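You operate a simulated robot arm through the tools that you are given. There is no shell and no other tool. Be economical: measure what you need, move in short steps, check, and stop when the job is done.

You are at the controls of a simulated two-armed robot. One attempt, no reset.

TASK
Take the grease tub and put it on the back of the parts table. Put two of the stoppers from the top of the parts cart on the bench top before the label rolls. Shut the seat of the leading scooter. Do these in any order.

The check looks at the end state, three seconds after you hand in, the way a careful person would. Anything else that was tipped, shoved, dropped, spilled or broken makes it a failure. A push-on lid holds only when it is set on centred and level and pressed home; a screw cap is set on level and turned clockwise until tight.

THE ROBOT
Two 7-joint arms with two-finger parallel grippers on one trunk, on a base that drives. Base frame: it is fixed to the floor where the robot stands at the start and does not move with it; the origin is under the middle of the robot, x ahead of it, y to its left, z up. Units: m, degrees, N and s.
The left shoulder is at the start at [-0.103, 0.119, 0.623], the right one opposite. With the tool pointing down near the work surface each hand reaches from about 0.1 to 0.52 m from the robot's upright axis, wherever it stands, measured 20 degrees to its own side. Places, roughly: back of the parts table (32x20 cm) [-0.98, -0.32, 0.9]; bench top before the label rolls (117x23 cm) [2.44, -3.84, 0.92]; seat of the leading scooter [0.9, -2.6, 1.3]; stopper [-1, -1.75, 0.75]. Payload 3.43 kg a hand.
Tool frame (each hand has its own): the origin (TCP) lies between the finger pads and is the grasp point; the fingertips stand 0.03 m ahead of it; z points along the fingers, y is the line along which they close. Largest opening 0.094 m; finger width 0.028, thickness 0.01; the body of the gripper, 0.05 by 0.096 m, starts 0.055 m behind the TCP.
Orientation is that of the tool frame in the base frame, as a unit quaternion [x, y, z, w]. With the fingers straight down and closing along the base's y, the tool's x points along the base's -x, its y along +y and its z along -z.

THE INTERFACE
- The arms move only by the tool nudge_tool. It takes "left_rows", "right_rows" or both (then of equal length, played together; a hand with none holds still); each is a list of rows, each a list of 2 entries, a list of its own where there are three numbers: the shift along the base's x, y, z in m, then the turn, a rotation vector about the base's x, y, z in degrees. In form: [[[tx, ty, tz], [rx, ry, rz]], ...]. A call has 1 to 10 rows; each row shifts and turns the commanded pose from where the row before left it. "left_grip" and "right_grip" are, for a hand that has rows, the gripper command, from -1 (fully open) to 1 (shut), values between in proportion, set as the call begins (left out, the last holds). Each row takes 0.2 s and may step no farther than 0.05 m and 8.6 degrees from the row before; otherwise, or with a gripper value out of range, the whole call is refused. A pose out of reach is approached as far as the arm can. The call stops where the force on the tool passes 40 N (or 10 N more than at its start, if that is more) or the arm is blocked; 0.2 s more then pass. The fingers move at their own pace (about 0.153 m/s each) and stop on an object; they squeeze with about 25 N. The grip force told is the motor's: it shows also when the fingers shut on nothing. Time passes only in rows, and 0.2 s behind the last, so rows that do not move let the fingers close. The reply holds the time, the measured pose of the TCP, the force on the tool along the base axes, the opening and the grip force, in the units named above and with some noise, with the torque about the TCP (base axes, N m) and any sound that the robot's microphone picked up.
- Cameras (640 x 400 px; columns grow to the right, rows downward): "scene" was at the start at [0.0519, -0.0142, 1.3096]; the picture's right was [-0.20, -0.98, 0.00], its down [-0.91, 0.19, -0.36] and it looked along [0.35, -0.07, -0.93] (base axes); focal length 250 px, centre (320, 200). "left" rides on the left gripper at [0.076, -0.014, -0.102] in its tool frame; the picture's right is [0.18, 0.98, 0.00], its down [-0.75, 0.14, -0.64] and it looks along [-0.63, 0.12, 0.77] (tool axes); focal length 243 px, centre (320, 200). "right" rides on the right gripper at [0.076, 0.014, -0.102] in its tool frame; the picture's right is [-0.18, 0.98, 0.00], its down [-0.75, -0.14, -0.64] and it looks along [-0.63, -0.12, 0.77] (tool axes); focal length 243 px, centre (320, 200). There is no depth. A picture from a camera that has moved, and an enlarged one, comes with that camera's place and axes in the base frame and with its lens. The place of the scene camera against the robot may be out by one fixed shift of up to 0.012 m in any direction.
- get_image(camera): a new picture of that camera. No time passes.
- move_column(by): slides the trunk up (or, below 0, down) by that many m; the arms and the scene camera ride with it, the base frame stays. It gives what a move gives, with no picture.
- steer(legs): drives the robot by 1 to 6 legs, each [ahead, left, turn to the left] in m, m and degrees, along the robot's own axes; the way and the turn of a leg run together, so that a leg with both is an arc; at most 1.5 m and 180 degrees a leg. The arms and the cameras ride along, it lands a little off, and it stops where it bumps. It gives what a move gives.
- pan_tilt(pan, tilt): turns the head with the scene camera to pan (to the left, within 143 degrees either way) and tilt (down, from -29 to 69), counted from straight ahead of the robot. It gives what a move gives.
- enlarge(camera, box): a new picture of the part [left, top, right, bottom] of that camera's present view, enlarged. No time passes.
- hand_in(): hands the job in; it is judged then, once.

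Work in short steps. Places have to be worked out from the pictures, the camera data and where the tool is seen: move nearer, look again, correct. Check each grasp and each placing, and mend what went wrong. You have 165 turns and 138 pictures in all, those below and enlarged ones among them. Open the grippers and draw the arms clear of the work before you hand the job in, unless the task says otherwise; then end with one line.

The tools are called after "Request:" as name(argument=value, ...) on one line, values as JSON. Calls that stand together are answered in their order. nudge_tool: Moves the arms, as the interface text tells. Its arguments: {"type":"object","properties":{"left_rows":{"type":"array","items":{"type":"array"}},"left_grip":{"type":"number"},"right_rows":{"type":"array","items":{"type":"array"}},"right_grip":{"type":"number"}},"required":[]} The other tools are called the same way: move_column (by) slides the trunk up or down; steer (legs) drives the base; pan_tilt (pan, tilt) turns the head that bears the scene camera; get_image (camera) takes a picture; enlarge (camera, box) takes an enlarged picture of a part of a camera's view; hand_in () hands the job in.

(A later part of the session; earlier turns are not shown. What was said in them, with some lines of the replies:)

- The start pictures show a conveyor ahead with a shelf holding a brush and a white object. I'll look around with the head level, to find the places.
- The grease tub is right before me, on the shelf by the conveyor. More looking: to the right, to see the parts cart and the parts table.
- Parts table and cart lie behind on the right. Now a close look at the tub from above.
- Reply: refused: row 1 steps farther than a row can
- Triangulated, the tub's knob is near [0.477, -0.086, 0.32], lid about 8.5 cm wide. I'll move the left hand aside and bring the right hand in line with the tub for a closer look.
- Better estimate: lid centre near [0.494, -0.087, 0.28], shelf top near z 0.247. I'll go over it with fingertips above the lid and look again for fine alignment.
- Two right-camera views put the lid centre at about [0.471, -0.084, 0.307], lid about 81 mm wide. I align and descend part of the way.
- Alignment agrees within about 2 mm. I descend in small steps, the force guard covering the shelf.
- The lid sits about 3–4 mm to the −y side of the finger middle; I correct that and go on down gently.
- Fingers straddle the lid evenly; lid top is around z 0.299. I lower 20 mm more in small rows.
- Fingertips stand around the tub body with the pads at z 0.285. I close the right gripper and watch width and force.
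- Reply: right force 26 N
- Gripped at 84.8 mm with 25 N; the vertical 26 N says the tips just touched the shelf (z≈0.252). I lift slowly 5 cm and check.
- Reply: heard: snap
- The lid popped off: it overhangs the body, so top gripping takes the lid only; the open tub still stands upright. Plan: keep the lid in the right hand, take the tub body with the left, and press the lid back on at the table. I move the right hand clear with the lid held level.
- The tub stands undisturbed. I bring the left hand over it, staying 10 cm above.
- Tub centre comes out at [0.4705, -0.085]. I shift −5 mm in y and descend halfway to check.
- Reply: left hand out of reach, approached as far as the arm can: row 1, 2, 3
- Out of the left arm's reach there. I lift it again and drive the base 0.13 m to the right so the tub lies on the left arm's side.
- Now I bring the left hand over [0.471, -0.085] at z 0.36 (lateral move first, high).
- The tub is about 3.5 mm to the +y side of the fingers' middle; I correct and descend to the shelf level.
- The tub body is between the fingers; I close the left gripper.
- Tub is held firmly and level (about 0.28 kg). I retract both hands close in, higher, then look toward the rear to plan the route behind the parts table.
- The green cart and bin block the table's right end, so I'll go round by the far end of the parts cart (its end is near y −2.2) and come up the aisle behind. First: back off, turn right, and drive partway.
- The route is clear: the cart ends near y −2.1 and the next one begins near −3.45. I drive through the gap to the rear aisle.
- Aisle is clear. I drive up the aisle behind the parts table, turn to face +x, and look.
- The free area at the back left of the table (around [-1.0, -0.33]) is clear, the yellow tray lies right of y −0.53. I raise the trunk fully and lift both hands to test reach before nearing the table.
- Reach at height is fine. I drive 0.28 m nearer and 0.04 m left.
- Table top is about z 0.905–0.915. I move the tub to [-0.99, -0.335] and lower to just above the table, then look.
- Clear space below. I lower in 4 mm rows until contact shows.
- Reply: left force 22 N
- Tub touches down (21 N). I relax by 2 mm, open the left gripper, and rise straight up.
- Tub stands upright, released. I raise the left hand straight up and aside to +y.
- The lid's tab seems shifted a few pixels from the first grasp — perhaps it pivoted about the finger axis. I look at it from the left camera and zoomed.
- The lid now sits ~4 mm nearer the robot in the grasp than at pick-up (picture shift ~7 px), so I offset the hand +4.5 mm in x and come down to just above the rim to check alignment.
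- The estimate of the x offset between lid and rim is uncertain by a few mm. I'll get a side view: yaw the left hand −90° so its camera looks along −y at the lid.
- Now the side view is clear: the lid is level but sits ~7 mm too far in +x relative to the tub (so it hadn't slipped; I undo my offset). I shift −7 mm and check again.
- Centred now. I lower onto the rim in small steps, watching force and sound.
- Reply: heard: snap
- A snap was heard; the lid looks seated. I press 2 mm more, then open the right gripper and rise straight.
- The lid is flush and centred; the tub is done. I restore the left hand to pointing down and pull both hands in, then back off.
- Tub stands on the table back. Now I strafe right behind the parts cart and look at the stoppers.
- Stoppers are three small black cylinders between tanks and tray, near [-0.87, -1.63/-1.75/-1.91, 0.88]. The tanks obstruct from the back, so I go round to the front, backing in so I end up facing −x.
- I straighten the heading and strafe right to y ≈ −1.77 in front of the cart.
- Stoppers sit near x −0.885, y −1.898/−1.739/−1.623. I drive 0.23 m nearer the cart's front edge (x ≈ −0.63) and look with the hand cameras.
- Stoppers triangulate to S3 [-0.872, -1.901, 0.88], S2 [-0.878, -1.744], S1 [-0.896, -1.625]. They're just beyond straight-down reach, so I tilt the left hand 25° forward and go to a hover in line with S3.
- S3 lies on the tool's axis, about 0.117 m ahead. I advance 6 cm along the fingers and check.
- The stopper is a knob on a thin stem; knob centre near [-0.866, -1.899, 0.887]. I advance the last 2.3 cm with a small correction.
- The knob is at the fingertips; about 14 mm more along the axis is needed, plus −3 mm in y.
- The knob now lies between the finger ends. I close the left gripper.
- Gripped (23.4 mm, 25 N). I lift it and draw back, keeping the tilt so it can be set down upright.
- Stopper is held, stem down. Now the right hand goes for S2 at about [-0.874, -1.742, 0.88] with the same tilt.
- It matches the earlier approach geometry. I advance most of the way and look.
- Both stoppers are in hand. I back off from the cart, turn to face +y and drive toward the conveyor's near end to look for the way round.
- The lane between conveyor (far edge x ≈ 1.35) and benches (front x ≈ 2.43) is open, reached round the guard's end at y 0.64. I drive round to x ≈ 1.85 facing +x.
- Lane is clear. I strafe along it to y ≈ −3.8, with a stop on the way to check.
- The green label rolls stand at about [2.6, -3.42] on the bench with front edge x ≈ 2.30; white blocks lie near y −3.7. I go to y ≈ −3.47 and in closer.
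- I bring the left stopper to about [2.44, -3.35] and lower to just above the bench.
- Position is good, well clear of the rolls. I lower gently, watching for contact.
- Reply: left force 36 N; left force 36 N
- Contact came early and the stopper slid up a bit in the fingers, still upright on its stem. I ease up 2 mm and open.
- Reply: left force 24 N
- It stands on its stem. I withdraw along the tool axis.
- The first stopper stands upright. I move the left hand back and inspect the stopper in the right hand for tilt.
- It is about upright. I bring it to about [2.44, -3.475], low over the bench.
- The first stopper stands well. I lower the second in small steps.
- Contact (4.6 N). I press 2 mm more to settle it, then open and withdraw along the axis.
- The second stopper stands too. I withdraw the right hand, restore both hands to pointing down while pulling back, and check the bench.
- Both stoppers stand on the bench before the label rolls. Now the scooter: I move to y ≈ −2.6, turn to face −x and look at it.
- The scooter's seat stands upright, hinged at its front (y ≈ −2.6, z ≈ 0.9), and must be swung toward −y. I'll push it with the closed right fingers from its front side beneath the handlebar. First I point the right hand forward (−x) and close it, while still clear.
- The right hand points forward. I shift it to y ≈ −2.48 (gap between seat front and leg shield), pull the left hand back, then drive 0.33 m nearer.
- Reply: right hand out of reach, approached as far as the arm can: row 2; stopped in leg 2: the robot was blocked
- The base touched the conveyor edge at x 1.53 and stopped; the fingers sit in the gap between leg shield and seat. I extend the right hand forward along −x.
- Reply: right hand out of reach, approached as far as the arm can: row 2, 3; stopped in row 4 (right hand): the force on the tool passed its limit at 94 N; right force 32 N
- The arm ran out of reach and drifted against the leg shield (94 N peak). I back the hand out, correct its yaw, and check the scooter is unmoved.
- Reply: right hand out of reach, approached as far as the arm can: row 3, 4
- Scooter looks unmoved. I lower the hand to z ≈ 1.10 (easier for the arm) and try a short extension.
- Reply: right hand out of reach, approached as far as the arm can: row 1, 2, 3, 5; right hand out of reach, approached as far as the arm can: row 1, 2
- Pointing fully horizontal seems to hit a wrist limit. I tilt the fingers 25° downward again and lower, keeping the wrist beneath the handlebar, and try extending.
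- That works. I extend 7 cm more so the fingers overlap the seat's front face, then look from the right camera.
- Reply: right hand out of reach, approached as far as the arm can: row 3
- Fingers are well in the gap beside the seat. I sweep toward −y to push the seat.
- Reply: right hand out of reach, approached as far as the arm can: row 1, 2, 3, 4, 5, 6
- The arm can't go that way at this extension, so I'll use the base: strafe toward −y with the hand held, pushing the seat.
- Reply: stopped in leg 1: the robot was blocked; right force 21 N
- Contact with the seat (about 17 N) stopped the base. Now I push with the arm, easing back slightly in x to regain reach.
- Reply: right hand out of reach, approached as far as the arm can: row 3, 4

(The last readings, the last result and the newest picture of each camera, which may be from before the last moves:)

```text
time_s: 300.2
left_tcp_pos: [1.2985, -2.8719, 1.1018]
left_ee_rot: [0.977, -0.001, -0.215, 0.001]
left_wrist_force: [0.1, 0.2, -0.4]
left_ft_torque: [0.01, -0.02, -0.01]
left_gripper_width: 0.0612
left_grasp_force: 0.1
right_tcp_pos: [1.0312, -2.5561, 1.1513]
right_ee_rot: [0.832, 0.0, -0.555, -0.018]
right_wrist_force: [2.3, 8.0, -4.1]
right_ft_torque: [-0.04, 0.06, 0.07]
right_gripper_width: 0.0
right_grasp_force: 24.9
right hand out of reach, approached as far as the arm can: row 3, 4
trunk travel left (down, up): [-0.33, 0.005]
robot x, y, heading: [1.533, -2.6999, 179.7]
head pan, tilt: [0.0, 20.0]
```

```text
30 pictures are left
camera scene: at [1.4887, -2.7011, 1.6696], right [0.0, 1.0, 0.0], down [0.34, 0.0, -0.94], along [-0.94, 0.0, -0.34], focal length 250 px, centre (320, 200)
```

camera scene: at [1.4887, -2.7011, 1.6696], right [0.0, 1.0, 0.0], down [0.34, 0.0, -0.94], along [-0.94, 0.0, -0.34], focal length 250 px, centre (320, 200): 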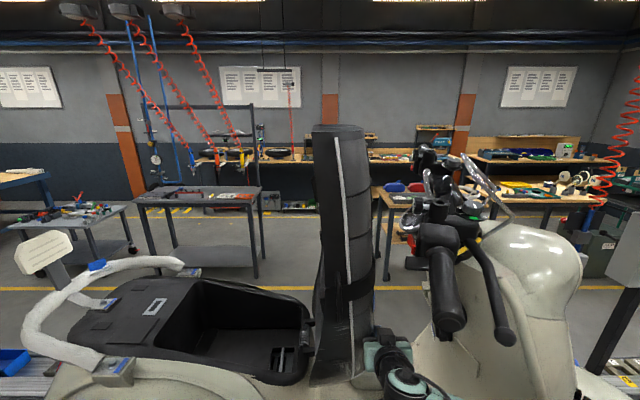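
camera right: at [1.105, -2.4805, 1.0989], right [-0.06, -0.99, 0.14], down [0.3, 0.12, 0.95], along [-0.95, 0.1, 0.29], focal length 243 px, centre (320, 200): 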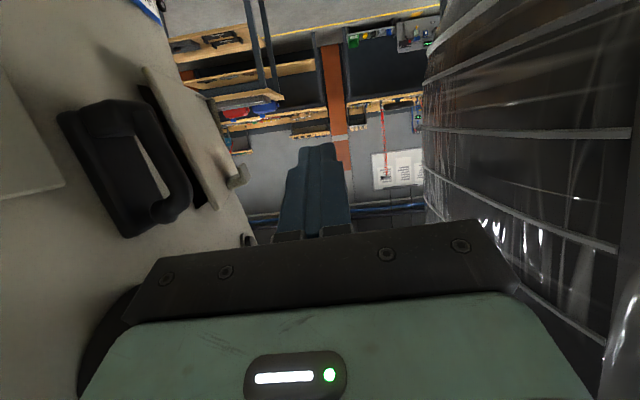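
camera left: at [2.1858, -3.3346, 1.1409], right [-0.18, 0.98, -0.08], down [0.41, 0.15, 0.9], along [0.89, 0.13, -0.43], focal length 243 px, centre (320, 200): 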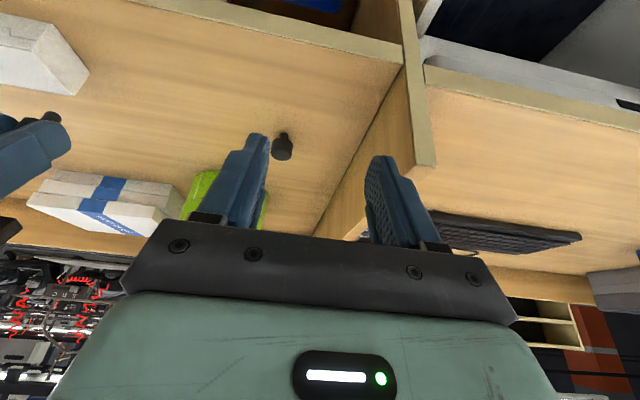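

The seat is starting to swing (its top moved). To gain stroke I back the hand off +y by 10 cm, strafe the base 10 cm −y, and push again.

Request:
nudge_tool(right_rows=[[[0, 0.03, 0], [0, 0, 0]], [[0, 0.03, 0.0], [0, 0, 0]], [[0, 0.03, 0.0], [0, 0, 0]], [[0, 0.005, 0.0], [0, 0, 0]]])

Request:
steer(legs=[[0, 0.09, 0]])

Request:
nudge_tool(right_rows=[[[0, -0.025, 0.005], [0, 0, 0]], [[0, -0.025, 0.005], [0, 0, 0]], [[0, -0.025, 0], [0, 0, 0]], [[0, -0.02, 0.0], [0, 0, 0]], [[0, 0, 0], [0, 0, 0]]])

Request:
get_image(camera="scene")

```text
time_s: 301.2
left_tcp_pos: [1.2983, -2.8728, 1.1017]
left_ee_rot: [0.976, -0.001, -0.216, 0.001]
left_wrist_force: [0.5, 0.0, 0.1]
left_ft_torque: [0.01, 0.0, 0.0]
left_gripper_width: 0.0611
left_grasp_force: 0.2
right_tcp_pos: [1.03, -2.4612, 1.1537]
right_ee_rot: [0.831, 0.001, -0.555, -0.018]
right_wrist_force: [0.9, -0.2, 0.5]
right_ft_torque: [0.01, 0.02, 0.01]
right_gripper_width: 0.0
right_grasp_force: 24.5
trunk travel left (down, up): [-0.33, 0.005]
robot x, y, heading: [1.5314, -2.7018, 180.0]
head pan, tilt: [0.0, 20.0]
```

```text
time_s: 302.6
left_tcp_pos: [1.3, -2.9613, 1.1015]
left_ee_rot: [0.977, -0.002, -0.215, 0.0]
left_wrist_force: [-0.2, -0.2, -0.2]
left_ft_torque: [-0.01, 0.02, -0.01]
left_gripper_width: 0.0609
left_grasp_force: 0.1
right_tcp_pos: [1.0318, -2.5522, 1.1528]
right_ee_rot: [0.831, 0.002, -0.556, -0.017]
right_wrist_force: [7.9, 1.7, -0.8]
right_ft_torque: [-0.06, 0.36, 0.52]
right_gripper_width: 0.0
right_grasp_force: 25.5
trunk travel left (down, up): [-0.33, 0.005]
robot x, y, heading: [1.5338, -2.7889, 179.9]
head pan, tilt: [0.0, 20.0]
```

```text
time_s: 303.1
left_tcp_pos: [1.3026, -2.9592, 1.103]
left_ee_rot: [0.976, -0.004, -0.217, 0.0]
left_wrist_force: [0.3, -0.4, -0.7]
left_ft_torque: [0.03, 0.0, -0.01]
left_gripper_width: 0.0612
left_grasp_force: 0.1
right_tcp_pos: [1.0347, -2.5597, 1.1607]
right_ee_rot: [0.829, -0.012, -0.559, -0.029]
right_wrist_force: [19.3, 19.8, 12.3]
right_ft_torque: [-1.38, 0.35, 1.68]
right_gripper_width: 0.0001
right_grasp_force: 24.8
trunk travel left (down, up): [-0.33, 0.005]
robot x, y, heading: [1.5368, -2.79, 179.5]
head pan, tilt: [0.0, 20.0]
stopped in row 2 (right hand): the force on the tool passed its limit at 47 N (the readings are from after the stop); the commanded pose is now the measured one
```

```text
29 pictures are left
camera scene: at [1.4949, -2.79, 1.6698], right [0.01, 1.0, 0.0], down [0.34, 0.0, -0.94], along [-0.94, 0.0, -0.34], focal length 250 px, centre (320, 200)
```

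scene: 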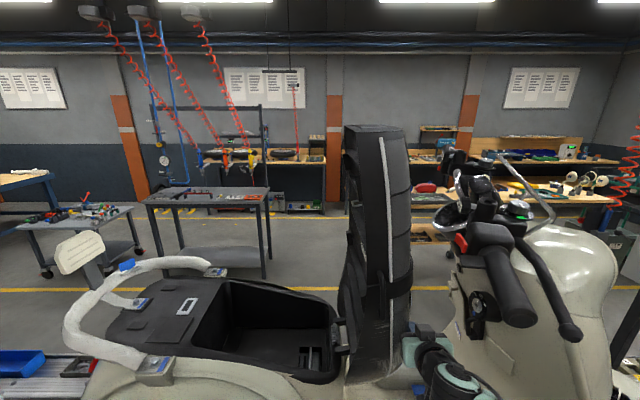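

The hand's body was pressing on the seat's corner, so the contact was too shallow. I back off +y, then reach deeper (−x) before pushing again.

Request:
nudge_tool(right_rows=[[[0.005, 0.03, 0], [0, 0, 0]], [[0, 0.04, 0.0], [0, 0, 0]], [[-0.025, 0.0, 0.0], [0, 0, 0]], [[-0.025, 0, 0.0], [0, 0, 0]], [[-0.02, 0, 0.0], [0, 0, 0]], [[0, 0, 0], [0, 0, 0]]])

Request:
enlarge(camera="scene", box=[330, 250, 560, 400])

```text
time_s: 304.5
left_tcp_pos: [1.2989, -2.9602, 1.1011]
left_ee_rot: [0.976, -0.003, -0.216, 0.001]
left_wrist_force: [-0.3, -0.2, 0.6]
left_ft_torque: [0.02, 0.0, -0.01]
left_gripper_width: 0.0611
left_grasp_force: 0.0
right_tcp_pos: [0.966, -2.4948, 1.1571]
right_ee_rot: [0.83, -0.009, -0.557, -0.028]
right_wrist_force: [0.3, 0.1, -0.1]
right_ft_torque: [0.02, -0.02, -0.03]
right_gripper_width: 0.0002
right_grasp_force: 25.0
trunk travel left (down, up): [-0.33, 0.005]
robot x, y, heading: [1.533, -2.7876, 179.6]
head pan, tilt: [0.0, 20.0]
```

```text
2.67 times, centred on (445, 325) of scene
camera zoom: at [1.489, -2.7917, 1.6696], right [0.0, 1.0, 0.0], down [0.34, 0.0, -0.94], along [-0.94, 0.0, -0.34], focal length 666 px, centre (-13, -133)
```

zoom: 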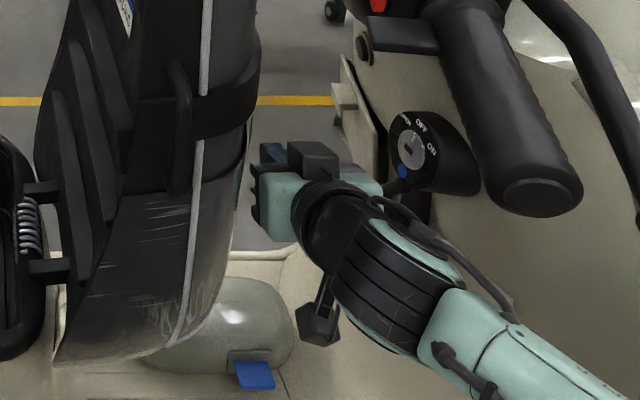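

With the base farther along, the arm reaches deeper without strain. I go slightly deeper/higher and push toward −y.

Request:
nudge_tool(right_rows=[[[-0.02, -0.01, 0.02], [0, 0, 0]], [[0, -0.02, 0.01], [0, 0, 0]], [[0, -0.02, 0.0], [0, 0, 0]], [[0, -0.02, 0.0], [0, 0, 0]], [[0, -0.02, 0.0], [0, 0, 0]], [[0, -0.02, 0.0], [0, 0, 0]], [[0, -0.02, 0.0], [0, 0, 0]]])

Request:
get_image(camera="scene")

```text
time_s: 305.2
left_tcp_pos: [1.2993, -2.9597, 1.1015]
left_ee_rot: [0.976, -0.005, -0.216, 0.0]
left_wrist_force: [0.1, -0.4, 0.3]
left_ft_torque: [0.04, -0.01, -0.02]
left_gripper_width: 0.061
left_grasp_force: 0.2
right_tcp_pos: [0.9441, -2.5187, 1.1895]
right_ee_rot: [0.828, -0.022, -0.559, -0.04]
right_wrist_force: [-1.9, 16.3, 6.0]
right_ft_torque: [-0.4, -0.56, 1.21]
right_gripper_width: 0.0
right_grasp_force: 24.5
trunk travel left (down, up): [-0.33, 0.005]
robot x, y, heading: [1.5325, -2.7891, 179.4]
head pan, tilt: [0.0, 20.0]
stopped in row 3 (right hand): the force on the tool passed its limit at 50 N (the readings are from after the stop); the commanded pose is now the measured one
```

```text
27 pictures are left
camera scene: at [1.4898, -2.7899, 1.6696], right [0.01, 1.0, 0.0], down [0.34, 0.0, -0.94], along [-0.94, 0.01, -0.34], focal length 250 px, centre (320, 200)
```

scene: 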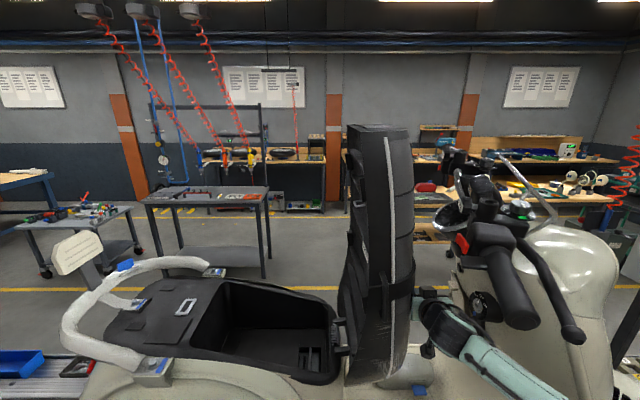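

Contact is now square on the front face (force along y). The 2 cm rows were too abrupt; I push slowly, 5 mm a row.

Request:
nudge_tool(right_rows=[[[0, -0.005, 0], [0, 0, 0]], [[0, -0.005, 0.0], [0, 0, 0]], [[0, -0.005, 0.0], [0, 0, 0]], [[0, -0.006, 0.0], [0, 0, 0]], [[0, -0.006, 0.0], [0, 0, 0]], [[0, -0.006, 0.0], [0, 0, 0]], [[0, -0.006, 0.0], [0, 0, 0]], [[0, -0.006, 0.0], [0, 0, 0]], [[0, -0.006, 0.0], [0, 0, 0]], [[0, -0.006, 0.0], [0, 0, 0]]])

```text
time_s: 305.8
left_tcp_pos: [1.2991, -2.9569, 1.1006]
left_ee_rot: [0.976, -0.006, -0.216, -0.001]
left_wrist_force: [-0.3, -0.2, -1.0]
left_ft_torque: [-0.04, 0.04, -0.02]
left_gripper_width: 0.0612
left_grasp_force: 0.0
right_tcp_pos: [0.9454, -2.5198, 1.1927]
right_ee_rot: [0.826, -0.026, -0.561, -0.043]
right_wrist_force: [1.0, 16.7, 6.3]
right_ft_torque: [-0.44, -0.63, 1.36]
right_gripper_width: 0.0
right_grasp_force: 25.2
trunk travel left (down, up): [-0.33, 0.005]
robot x, y, heading: [1.5332, -2.7905, 179.2]
head pan, tilt: [0.0, 20.0]
stopped in row 2 (right hand): the force on the tool passed its limit at 43 N (the readings are from after the stop); the commanded pose is now the measured one
```

The hinge (springs) is near [y −2.75, z 1.06], so my lever at z 1.19 was too short. I back off slightly, raise the hand to z ≈ 1.26 (just below grip height), and push slowly again.

Request:
nudge_tool(right_rows=[[[0, 0.012, 0], [0, 0, 0]], [[0, 0, 0.025], [0, 0, 0]], [[0, 0.0, 0.025], [0, 0, 0]], [[0, 0.0, 0.015], [0, 0, 0]], [[0, 0, 0], [0, 0, 0]]])

Request:
enlarge(camera="scene", box=[330, 220, 560, 370])

```text
time_s: 307.0
left_tcp_pos: [1.2974, -2.9588, 1.1013]
left_ee_rot: [0.976, -0.005, -0.216, 0.0]
left_wrist_force: [-0.3, -0.1, -0.9]
left_ft_torque: [-0.02, -0.01, -0.02]
left_gripper_width: 0.0612
left_grasp_force: 0.1
right_tcp_pos: [0.9497, -2.5042, 1.2591]
right_ee_rot: [0.827, -0.022, -0.561, -0.04]
right_wrist_force: [0.1, -0.2, -0.9]
right_ft_torque: [0.03, -0.01, 0.01]
right_gripper_width: 0.0
right_grasp_force: 24.8
right hand out of reach, approached as far as the arm can: row 3, 4
trunk travel left (down, up): [-0.33, 0.005]
robot x, y, heading: [1.535, -2.7831, 179.1]
head pan, tilt: [0.0, 20.0]
```

```text
2.67 times, centred on (445, 295) of scene
camera zoom: at [1.4886, -2.7908, 1.6696], right [0.01, 1.0, 0.0], down [0.34, 0.0, -0.94], along [-0.94, 0.01, -0.34], focal length 666 px, centre (-13, -53)
```

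zoom: 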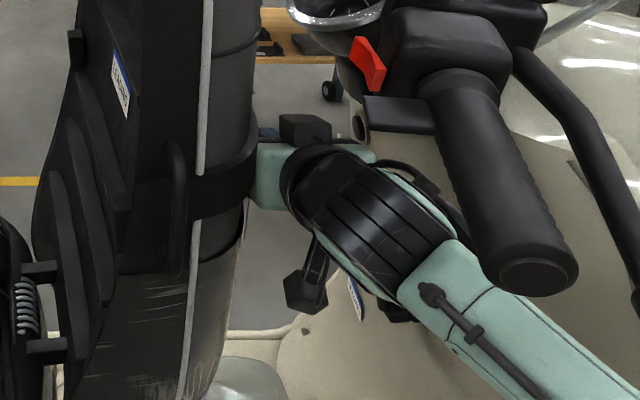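

The hand is at z 1.26 next to the front face, clear of the grip. I push slowly toward −y.

Request:
nudge_tool(right_rows=[[[0.01, -0.005, 0], [0, 0, 0]], [[0, -0.006, 0.0], [0, 0, 0]], [[0, -0.006, 0.0], [0, 0, 0]], [[0, -0.006, 0.0], [0, 0, 0]], [[0, -0.006, 0.0], [0, 0, 0]], [[0, -0.006, 0.0], [0, 0, 0]], [[0, -0.006, 0.0], [0, 0, 0]], [[0, -0.006, 0.0], [0, 0, 0]], [[0, -0.006, 0.0], [0, 0, 0]], [[0, -0.006, 0.0], [0, 0, 0]]])

```text
time_s: 309.2
left_tcp_pos: [1.2975, -2.9572, 1.101]
left_ee_rot: [0.977, -0.004, -0.214, 0.001]
left_wrist_force: [0.7, -0.5, -0.1]
left_ft_torque: [0.0, 0.03, 0.0]
left_gripper_width: 0.0612
left_grasp_force: 0.1
right_tcp_pos: [0.9619, -2.5344, 1.2612]
right_ee_rot: [0.827, -0.022, -0.56, -0.039]
right_wrist_force: [-3.3, 7.2, 1.1]
right_ft_torque: [0.01, -0.01, 0.25]
right_gripper_width: 0.0
right_grasp_force: 25.1
right hand out of reach, approached as far as the arm can: row 5, 6, 7, 8, 9, 10
trunk travel left (down, up): [-0.33, 0.005]
robot x, y, heading: [1.533, -2.7846, 179.7]
head pan, tilt: [0.0, 20.0]
```

Now only ~7 N and the seat yields; the arm is at its limit, so I continue the push by strafing the base −y.

Request:
steer(legs=[[0, 0.12, 0]])

Request:
get_image(camera="scene")

```text
time_s: 310.3
left_tcp_pos: [1.2971, -2.9987, 1.1008]
left_ee_rot: [0.976, -0.006, -0.215, -0.002]
left_wrist_force: [0.5, -0.9, 0.2]
left_ft_torque: [0.06, 0.01, 0.0]
left_gripper_width: 0.0611
left_grasp_force: 0.1
right_tcp_pos: [0.9621, -2.5743, 1.2659]
right_ee_rot: [0.825, -0.024, -0.563, -0.041]
right_wrist_force: [0.8, -1.3, 0.6]
right_ft_torque: [0.02, 0.03, -0.04]
right_gripper_width: 0.0
right_grasp_force: 25.3
trunk travel left (down, up): [-0.33, 0.005]
robot x, y, heading: [1.53, -2.8257, 179.6]
head pan, tilt: [0.0, 20.0]
stopped in leg 1: the robot was blocked; the commanded pose is now the measured one
```

```text
25 pictures are left
camera scene: at [1.4888, -2.8336, 1.6695], right [0.01, 1.0, 0.0], down [0.34, 0.0, -0.94], along [-0.94, 0.01, -0.34], focal length 250 px, centre (320, 200)
```

scene: 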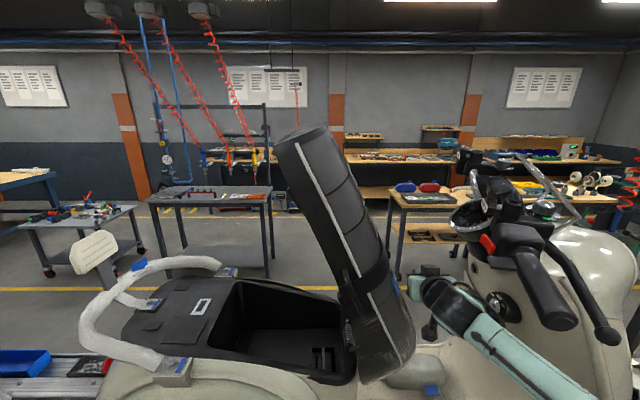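

The seat has swung about 20° toward closed and the hand is free again. I let a second pass and look whether it keeps falling.

Request:
nudge_tool(right_rows=[[[0, 0, 0], [0, 0, 0]], [[0, 0, 0], [0, 0, 0]], [[0, 0, 0], [0, 0, 0]], [[0, 0, 0], [0, 0, 0]], [[0, 0, 0], [0, 0, 0]]])

Request:
get_image(camera="scene")

```text
time_s: 311.5
left_tcp_pos: [1.2986, -2.9982, 1.102]
left_ee_rot: [0.976, -0.005, -0.216, -0.001]
left_wrist_force: [-0.6, -0.1, 0.0]
left_ft_torque: [0.0, -0.01, 0.03]
left_gripper_width: 0.0613
left_grasp_force: 0.0
right_tcp_pos: [0.9628, -2.5726, 1.266]
right_ee_rot: [0.825, -0.024, -0.562, -0.04]
right_wrist_force: [-0.5, -0.2, -0.5]
right_ft_torque: [-0.03, -0.01, 0.02]
right_gripper_width: 0.0001
right_grasp_force: 25.0
trunk travel left (down, up): [-0.33, 0.005]
robot x, y, heading: [1.5355, -2.8279, 179.6]
head pan, tilt: [0.0, 20.0]
```

```text
24 pictures are left
camera scene: at [1.4885, -2.8296, 1.6696], right [0.01, 1.0, 0.0], down [0.34, 0.0, -0.94], along [-0.94, 0.01, -0.34], focal length 250 px, centre (320, 200)
```

scene: 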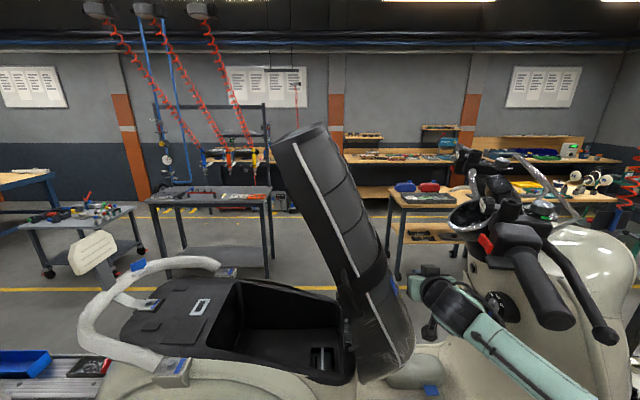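

It rests there by friction. I keep pushing: strafe the base further −y with the hand held.

Request:
steer(legs=[[0, 0.15, 0]])

Request:
get_image(camera="scene")

```text
time_s: 313.4
left_tcp_pos: [1.2957, -3.1463, 1.1018]
left_ee_rot: [0.976, -0.003, -0.216, 0.0]
left_wrist_force: [0.4, -0.9, 0.5]
left_ft_torque: [0.0, 0.01, -0.01]
left_gripper_width: 0.0612
left_grasp_force: 0.0
right_tcp_pos: [0.9618, -2.7231, 1.2649]
right_ee_rot: [0.825, -0.023, -0.564, -0.039]
right_wrist_force: [-0.5, -0.4, -0.6]
right_ft_torque: [0.01, -0.01, 0.0]
right_gripper_width: 0.0
right_grasp_force: 25.0
trunk travel left (down, up): [-0.33, 0.005]
robot x, y, heading: [1.5366, -2.9757, 179.8]
head pan, tilt: [0.0, 20.0]
```

```text
23 pictures are left
camera scene: at [1.4875, -2.9787, 1.6696], right [0.01, 1.0, 0.0], down [0.34, 0.0, -0.94], along [-0.94, 0.01, -0.34], focal length 250 px, centre (320, 200)
```

scene: 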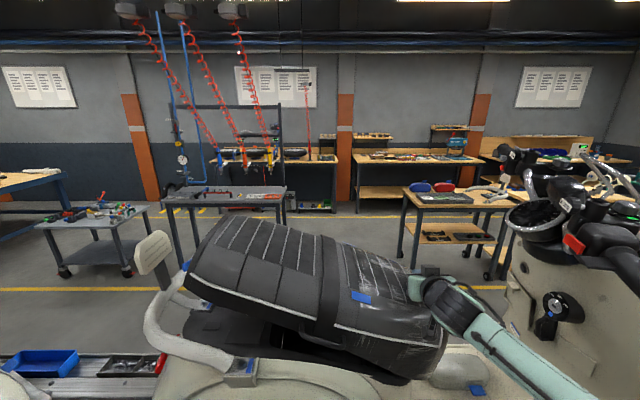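

Excellent — the seat is now nearly down. I pull the left hand back for clearance and strafe on, with the right hand riding on the seat.

Request:
nudge_tool(left_rows=[[[0.04, 0, 0], [0, 0, 0]], [[0.04, 0, 0], [0, 0, 0]]])

Request:
steer(legs=[[0, 0.15, 0]])

Request:
get_image(camera="scene")

```text
time_s: 314.0
left_tcp_pos: [1.3794, -3.1477, 1.1012]
left_ee_rot: [0.976, -0.004, -0.216, 0.0]
left_wrist_force: [0.5, -0.6, 0.4]
left_ft_torque: [-0.01, 0.03, 0.01]
left_gripper_width: 0.0612
left_grasp_force: 0.1
right_tcp_pos: [0.962, -2.7214, 1.265]
right_ee_rot: [0.825, -0.023, -0.563, -0.04]
right_wrist_force: [0.5, 0.2, 0.6]
right_ft_torque: [0.01, -0.02, 0.01]
right_gripper_width: 0.0
right_grasp_force: 24.7
trunk travel left (down, up): [-0.33, 0.005]
robot x, y, heading: [1.5361, -2.9784, 179.6]
head pan, tilt: [0.0, 20.0]
```

```text
time_s: 316.0
left_tcp_pos: [1.3784, -3.2945, 1.102]
left_ee_rot: [0.976, -0.006, -0.216, -0.001]
left_wrist_force: [-0.3, -0.1, 0.1]
left_ft_torque: [0.0, 0.02, -0.03]
left_gripper_width: 0.0611
left_grasp_force: 0.0
right_tcp_pos: [0.961, -2.8719, 1.2683]
right_ee_rot: [0.824, -0.024, -0.565, -0.04]
right_wrist_force: [0.2, 6.2, 13.7]
right_ft_torque: [0.05, 0.31, -0.12]
right_gripper_width: 0.0
right_grasp_force: 25.4
trunk travel left (down, up): [-0.33, 0.005]
robot x, y, heading: [1.5324, -3.1267, 179.8]
head pan, tilt: [0.0, 20.0]
```

```text
22 pictures are left
camera scene: at [1.488, -3.1271, 1.6698], right [0.0, 1.0, 0.0], down [0.34, 0.0, -0.94], along [-0.94, 0.0, -0.34], focal length 250 px, centre (320, 200)
```

scene: 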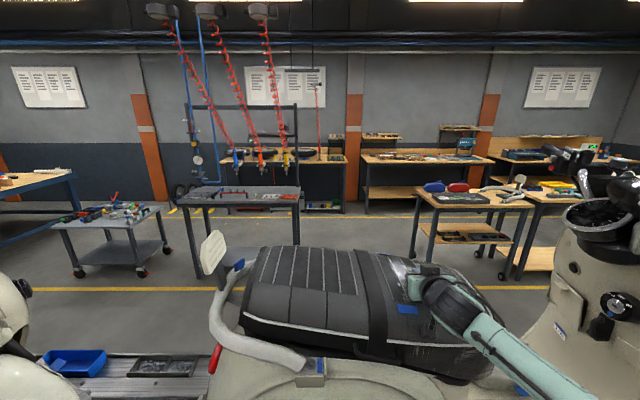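

The seat is nearly shut. I lift the hand a little, move 17 cm further along the seat and press down there.

Request:
nudge_tool(right_rows=[[[0, 0.01, 0.02], [0, 0, 0]], [[0.01, 0, 0.01], [0, 0, 0]]])

Request:
steer(legs=[[0, 0.17, 0]])

Request:
nudge_tool(right_rows=[[[0, 0, -0.012], [0, 0, 0]], [[0, 0, -0.012], [0, 0, 0]], [[0, 0, -0.01], [0, 0, 0]], [[0, 0, -0.01], [0, 0, 0]], [[0, 0, -0.008], [0, 0, 0]], [[0, 0, -0.008], [0, 0, 0]], [[0, 0, -0.008], [0, 0, 0]]])

Request:
get_image(camera="scene")

```text
time_s: 316.6
left_tcp_pos: [1.3772, -3.2973, 1.1025]
left_ee_rot: [0.977, -0.004, -0.215, 0.0]
left_wrist_force: [0.0, -0.6, -0.1]
left_ft_torque: [-0.02, -0.01, 0.01]
left_gripper_width: 0.0608
left_grasp_force: 0.0
right_tcp_pos: [0.9721, -2.8633, 1.2997]
right_ee_rot: [0.824, -0.021, -0.565, -0.038]
right_wrist_force: [-0.3, 0.0, 1.5]
right_ft_torque: [-0.05, 0.04, 0.0]
right_gripper_width: 0.0
right_grasp_force: 25.0
trunk travel left (down, up): [-0.33, 0.005]
robot x, y, heading: [1.5322, -3.1269, 179.9]
head pan, tilt: [0.0, 20.0]
```

```text
time_s: 318.7
left_tcp_pos: [1.376, -3.4659, 1.1019]
left_ee_rot: [0.976, -0.003, -0.216, 0.0]
left_wrist_force: [-0.9, -0.6, 0.6]
left_ft_torque: [0.01, 0.04, -0.02]
left_gripper_width: 0.061
left_grasp_force: 0.1
right_tcp_pos: [0.9696, -3.0348, 1.3002]
right_ee_rot: [0.823, -0.021, -0.566, -0.038]
right_wrist_force: [-1.3, 2.4, 7.3]
right_ft_torque: [-0.05, 0.18, -0.04]
right_gripper_width: 0.0
right_grasp_force: 25.7
trunk travel left (down, up): [-0.33, 0.005]
robot x, y, heading: [1.5297, -3.298, 179.7]
head pan, tilt: [0.0, 20.0]
```

```text
time_s: 319.6
left_tcp_pos: [1.3779, -3.4662, 1.1024]
left_ee_rot: [0.977, -0.003, -0.215, 0.0]
left_wrist_force: [0.4, -0.4, -0.7]
left_ft_torque: [-0.01, 0.03, 0.02]
left_gripper_width: 0.061
left_grasp_force: 0.1
right_tcp_pos: [0.9724, -3.0425, 1.2743]
right_ee_rot: [0.815, -0.014, -0.578, -0.03]
right_wrist_force: [2.6, -2.3, 15.1]
right_ft_torque: [-0.07, 0.31, 0.18]
right_gripper_width: 0.0002
right_grasp_force: 24.8
trunk travel left (down, up): [-0.33, 0.005]
robot x, y, heading: [1.5324, -3.2962, 179.6]
head pan, tilt: [0.0, 20.0]
stopped in row 4 (right hand): the force on the tool passed its limit at 45 N (the readings are from after the stop); the commanded pose is now the measured one
```

```text
21 pictures are left
camera scene: at [1.4884, -3.2957, 1.6694], right [0.0, 1.0, 0.0], down [0.34, 0.0, -0.94], along [-0.94, 0.0, -0.34], focal length 250 px, centre (320, 200)
```

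scene: 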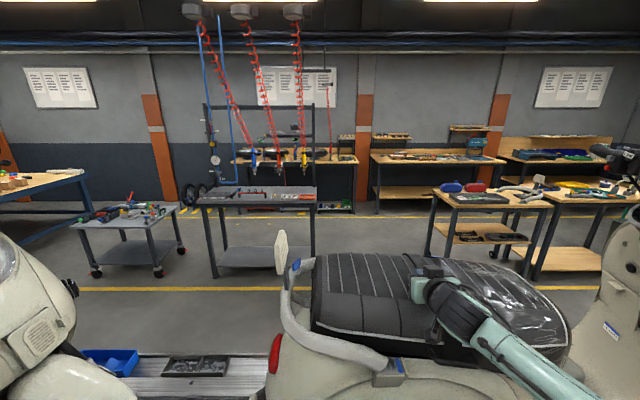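

It took 45 N with little give — maybe closed. I zoom in to see the seat's gap.

Request:
enlarge(camera="scene", box=[260, 230, 580, 400])

```text
2.00 times, centred on (420, 315) of scene
camera zoom: at [1.4884, -3.2957, 1.6694], right [0.0, 1.0, 0.0], down [0.34, 0.0, -0.94], along [-0.94, 0.0, -0.34], focal length 499 px, centre (120, -30)
```

zoom: 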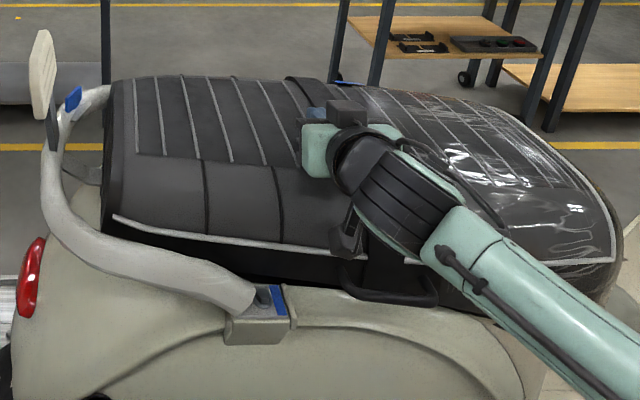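

The seat rests low but no latch sound came; I move toward its rear end and press again, slowly.

Request:
nudge_tool(right_rows=[[[0, 0, 0.02], [0, 0, 0]], [[0, 0, 0.02], [0, 0, 0]]])

Request:
steer(legs=[[0, 0.13, 0]])

Request:
nudge_tool(right_rows=[[[0, 0, -0.008], [0, 0, 0]], [[0, 0, -0.008], [0, 0, 0]], [[0, 0, -0.006], [0, 0, 0]], [[0, 0, -0.006], [0, 0, 0]], [[0, 0, -0.006], [0, 0, 0]], [[0, 0, -0.006], [0, 0, 0]], [[0, 0, -0.006], [0, 0, 0]], [[0, 0, -0.006], [0, 0, 0]], [[0, 0, -0.006], [0, 0, 0]]])

Request:
get_image(camera="scene")

```text
time_s: 320.2
left_tcp_pos: [1.3775, -3.4666, 1.1039]
left_ee_rot: [0.976, -0.003, -0.216, 0.0]
left_wrist_force: [-0.1, -0.4, -0.1]
left_ft_torque: [0.0, -0.01, -0.02]
left_gripper_width: 0.0612
left_grasp_force: 0.1
right_tcp_pos: [0.9692, -3.0396, 1.3092]
right_ee_rot: [0.818, -0.016, -0.574, -0.033]
right_wrist_force: [-0.3, 0.4, 0.4]
right_ft_torque: [0.01, 0.03, -0.03]
right_gripper_width: 0.0002
right_grasp_force: 25.1
trunk travel left (down, up): [-0.33, 0.005]
robot x, y, heading: [1.5304, -3.2961, 180.2]
head pan, tilt: [0.0, 20.0]
```

```text
time_s: 322.0
left_tcp_pos: [1.3764, -3.5955, 1.1024]
left_ee_rot: [0.976, -0.003, -0.216, 0.0]
left_wrist_force: [0.9, -0.1, 1.0]
left_ft_torque: [-0.03, 0.01, 0.03]
left_gripper_width: 0.0613
left_grasp_force: 0.0
right_tcp_pos: [0.9694, -3.1689, 1.3088]
right_ee_rot: [0.818, -0.017, -0.574, -0.034]
right_wrist_force: [-0.6, -0.3, 1.3]
right_ft_torque: [0.01, -0.01, 0.01]
right_gripper_width: 0.0003
right_grasp_force: 25.1
trunk travel left (down, up): [-0.33, 0.005]
robot x, y, heading: [1.5299, -3.4227, 179.6]
head pan, tilt: [0.0, 20.0]
```

```text
time_s: 323.3
left_tcp_pos: [1.3751, -3.5949, 1.1012]
left_ee_rot: [0.976, -0.004, -0.216, 0.0]
left_wrist_force: [-0.5, 0.6, 0.5]
left_ft_torque: [0.0, -0.02, -0.04]
left_gripper_width: 0.061
left_grasp_force: 0.1
right_tcp_pos: [0.9703, -3.1706, 1.2842]
right_ee_rot: [0.811, -0.014, -0.585, -0.031]
right_wrist_force: [-1.3, 1.4, 9.9]
right_ft_torque: [0.0, 0.3, 0.08]
right_gripper_width: 0.0
right_grasp_force: 25.1
trunk travel left (down, up): [-0.33, 0.005]
robot x, y, heading: [1.5319, -3.4272, 179.9]
head pan, tilt: [0.0, 20.0]
stopped in row 6 (right hand): the force on the tool passed its limit at 44 N (the readings are from after the stop); the commanded pose is now the measured one
```

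```text
19 pictures are left
camera scene: at [1.4864, -3.4263, 1.6694], right [0.0, 1.0, 0.0], down [0.34, 0.0, -0.94], along [-0.94, 0.0, -0.34], focal length 250 px, centre (320, 200)
```

scene: 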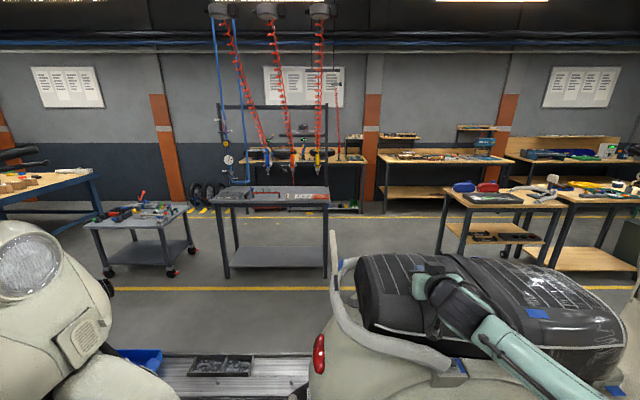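

Rigid under 44 N at the rear too. I lift the hand off and zoom in on the seat's seam to verify that it's shut.

Request:
nudge_tool(right_rows=[[[0, 0, 0.03], [0, 0, 0]], [[0.03, 0, 0.02], [0, 0, 0]], [[0.045, 0, 0.0], [0, 0, 0]], [[0.045, 0, 0], [0, 0, 0]], [[0.045, 0, 0], [0, 0, 0]], [[0.045, 0, 0], [0, 0, 0]], [[0.045, 0, 0], [0, 0, 0]]])

Request:
enlarge(camera="scene", box=[300, 220, 640, 400])

```text
time_s: 324.9
left_tcp_pos: [1.3781, -3.5951, 1.102]
left_ee_rot: [0.977, -0.003, -0.215, 0.001]
left_wrist_force: [0.5, 0.1, -0.7]
left_ft_torque: [0.0, 0.0, -0.02]
left_gripper_width: 0.0612
left_grasp_force: 0.0
right_tcp_pos: [1.2257, -3.1705, 1.3321]
right_ee_rot: [0.812, -0.014, -0.583, -0.032]
right_wrist_force: [0.8, 0.3, 0.6]
right_ft_torque: [0.01, -0.01, 0.0]
right_gripper_width: 0.0
right_grasp_force: 25.0
trunk travel left (down, up): [-0.33, 0.005]
robot x, y, heading: [1.5336, -3.4253, 179.8]
head pan, tilt: [0.0, 20.0]
```

```text
1.88 times, centred on (470, 310) of scene
camera zoom: at [1.4875, -3.4262, 1.6696], right [0.0, 1.0, 0.0], down [0.34, 0.0, -0.94], along [-0.94, 0.0, -0.34], focal length 470 px, centre (38, -7)
```

zoom: 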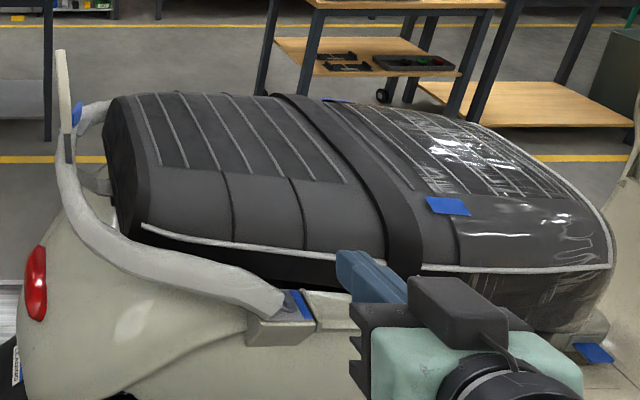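

I back off, lower the trunk, and take a square-on side view of the seam.

Request:
steer(legs=[[-0.33, 0, 0], [0, -0.3, 0]])

Request:
nudge_tool(right_rows=[[[0.03, 0.03, -0.03], [0, -8.3, 0]], [[0.03, 0.03, -0.03], [0, -8.3, 0]], [[0.02, 0.03, -0.03], [0, -8.3, 0]], [[0.02, 0.02, -0.03], [0, -8.3, 0]], [[0, 0.02, -0.03], [0, -8.3, 0]], [[0, 0, -0.03], [0, -8.3, 0]]])

Request:
move_column(by=-0.25)

Request:
get_image(camera="scene")

```text
time_s: 329.9
left_tcp_pos: [1.7067, -3.3021, 1.1033]
left_ee_rot: [0.977, -0.002, -0.215, 0.001]
left_wrist_force: [0.2, 0.2, 0.2]
left_ft_torque: [-0.02, 0.0, -0.02]
left_gripper_width: 0.0611
left_grasp_force: 0.0
right_tcp_pos: [1.5536, -2.8765, 1.3324]
right_ee_rot: [0.812, -0.013, -0.583, -0.031]
right_wrist_force: [0.5, 0.1, -0.9]
right_ft_torque: [-0.01, 0.02, -0.01]
right_gripper_width: 0.0
right_grasp_force: 25.2
trunk travel left (down, up): [-0.33, 0.005]
robot x, y, heading: [1.8595, -3.1286, 180.0]
head pan, tilt: [0.0, 20.0]
```

```text
refused: row 1 steps farther than a row can; nothing moved
```

```text
time_s: 332.5
left_tcp_pos: [1.707, -3.3007, 0.8529]
left_ee_rot: [0.977, -0.004, -0.215, 0.0]
left_wrist_force: [-0.1, 0.4, -0.4]
left_ft_torque: [-0.02, -0.02, -0.01]
left_gripper_width: 0.0607
left_grasp_force: 0.0
right_tcp_pos: [1.5538, -2.8757, 1.0825]
right_ee_rot: [0.812, -0.014, -0.583, -0.032]
right_wrist_force: [0.6, 0.5, 0.6]
right_ft_torque: [0.02, -0.01, -0.01]
right_gripper_width: 0.0
right_grasp_force: 24.6
trunk travel left (down, up): [-0.08, 0.255]
robot x, y, heading: [1.8634, -3.1288, 179.8]
head pan, tilt: [0.0, 20.0]
```

```text
17 pictures are left
camera scene: at [1.7881, -3.1323, 1.4103], right [0.0, 1.0, 0.0], down [0.34, 0.0, -0.94], along [-0.94, 0.0, -0.34], focal length 250 px, centre (320, 200)
```

scene: 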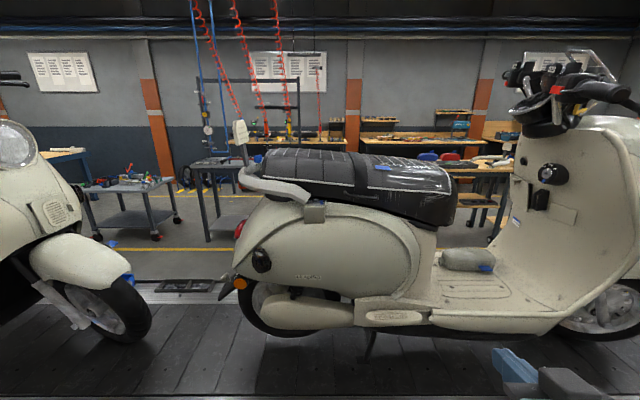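

Request:
enlarge(camera="scene", box=[220, 130, 480, 260])

```text
2.46 times, centred on (350, 195) of scene
camera zoom: at [1.7881, -3.1323, 1.4103], right [0.0, 1.0, 0.0], down [0.34, 0.0, -0.94], along [-0.94, 0.0, -0.34], focal length 614 px, centre (246, 212)
```

zoom: 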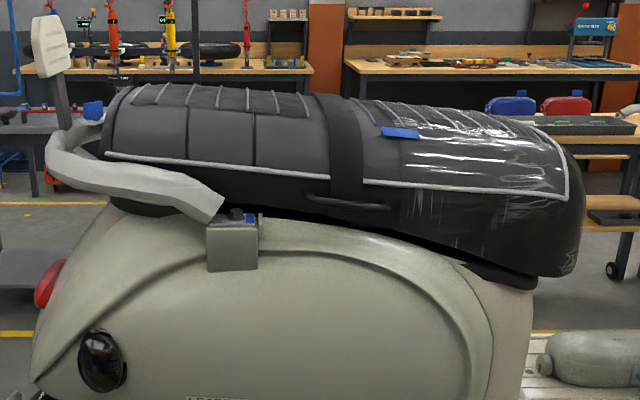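

The seat lies flush on the body along its whole length: shut. I open the grippers, draw the right arm in, and hand in.

Request:
nudge_tool(right_rows=[[[0.03, 0, 0], [0, -8, 0]], [[0.03, 0, 0], [0, -8, 0]], [[0, 0, 0], [0, -8, 0]], [[0, 0, 0], [0, 0, 0]]], left_rows=[[[0, 0, 0], [0, 0, 0]], [[0, 0, 0], [0, 0, 0]], [[0, 0, 0], [0, 0, 0]], [[0, 0, 0], [0, 0, 0]]], right_grip=-1, left_grip=-1)

Request:
get_image(camera="scene")

```text
time_s: 333.5
left_tcp_pos: [1.7074, -3.3013, 0.8519]
left_ee_rot: [0.977, -0.004, -0.215, -0.001]
left_wrist_force: [0.3, 0.5, 0.3]
left_ft_torque: [0.0, -0.02, 0.03]
left_gripper_width: 0.0941
left_grasp_force: 0.2
right_tcp_pos: [1.6143, -2.8746, 1.0814]
right_ee_rot: [0.916, -0.007, -0.4, -0.033]
right_wrist_force: [0.6, 0.3, 0.3]
right_ft_torque: [0.04, -0.03, -0.01]
right_gripper_width: 0.0938
right_grasp_force: 0.1
trunk travel left (down, up): [-0.08, 0.255]
robot x, y, heading: [1.8619, -3.1304, 179.8]
head pan, tilt: [0.0, 20.0]
```

```text
15 pictures are left
camera scene: at [1.7883, -3.1322, 1.4102], right [0.0, 1.0, 0.0], down [0.34, 0.0, -0.94], along [-0.94, 0.0, -0.34], focal length 250 px, centre (320, 200)
```

scene: 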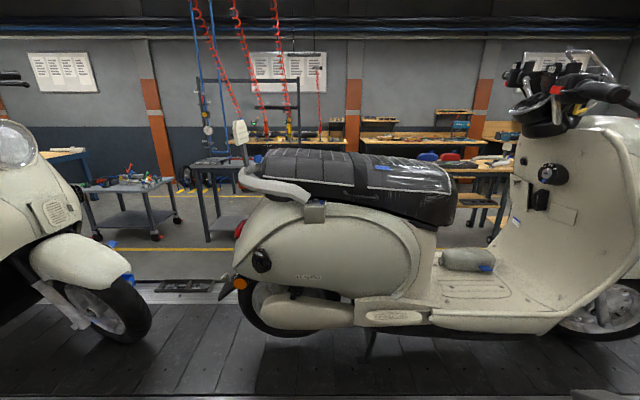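

Everything is in place: lidded tub on the table back, two stoppers before the label rolls, seat shut, and both hands open and clear. I hand in.

Request:
hand_in()

```text
The job is handed in.
```

I did all three jobs and handed in: the grease tub is on the back of the parts table, two stoppers stand on the bench before the label rolls, and the leading scooter's seat is shut. Three details to know: the tub's lid popped off when I picked it up, and I pressed it back on at the table with a snap. My right hand bumped the scooter's leg shield at 94 N, with no visible shift. I heard no latch click from the seat, but it is flush and held rigid under 44 N.
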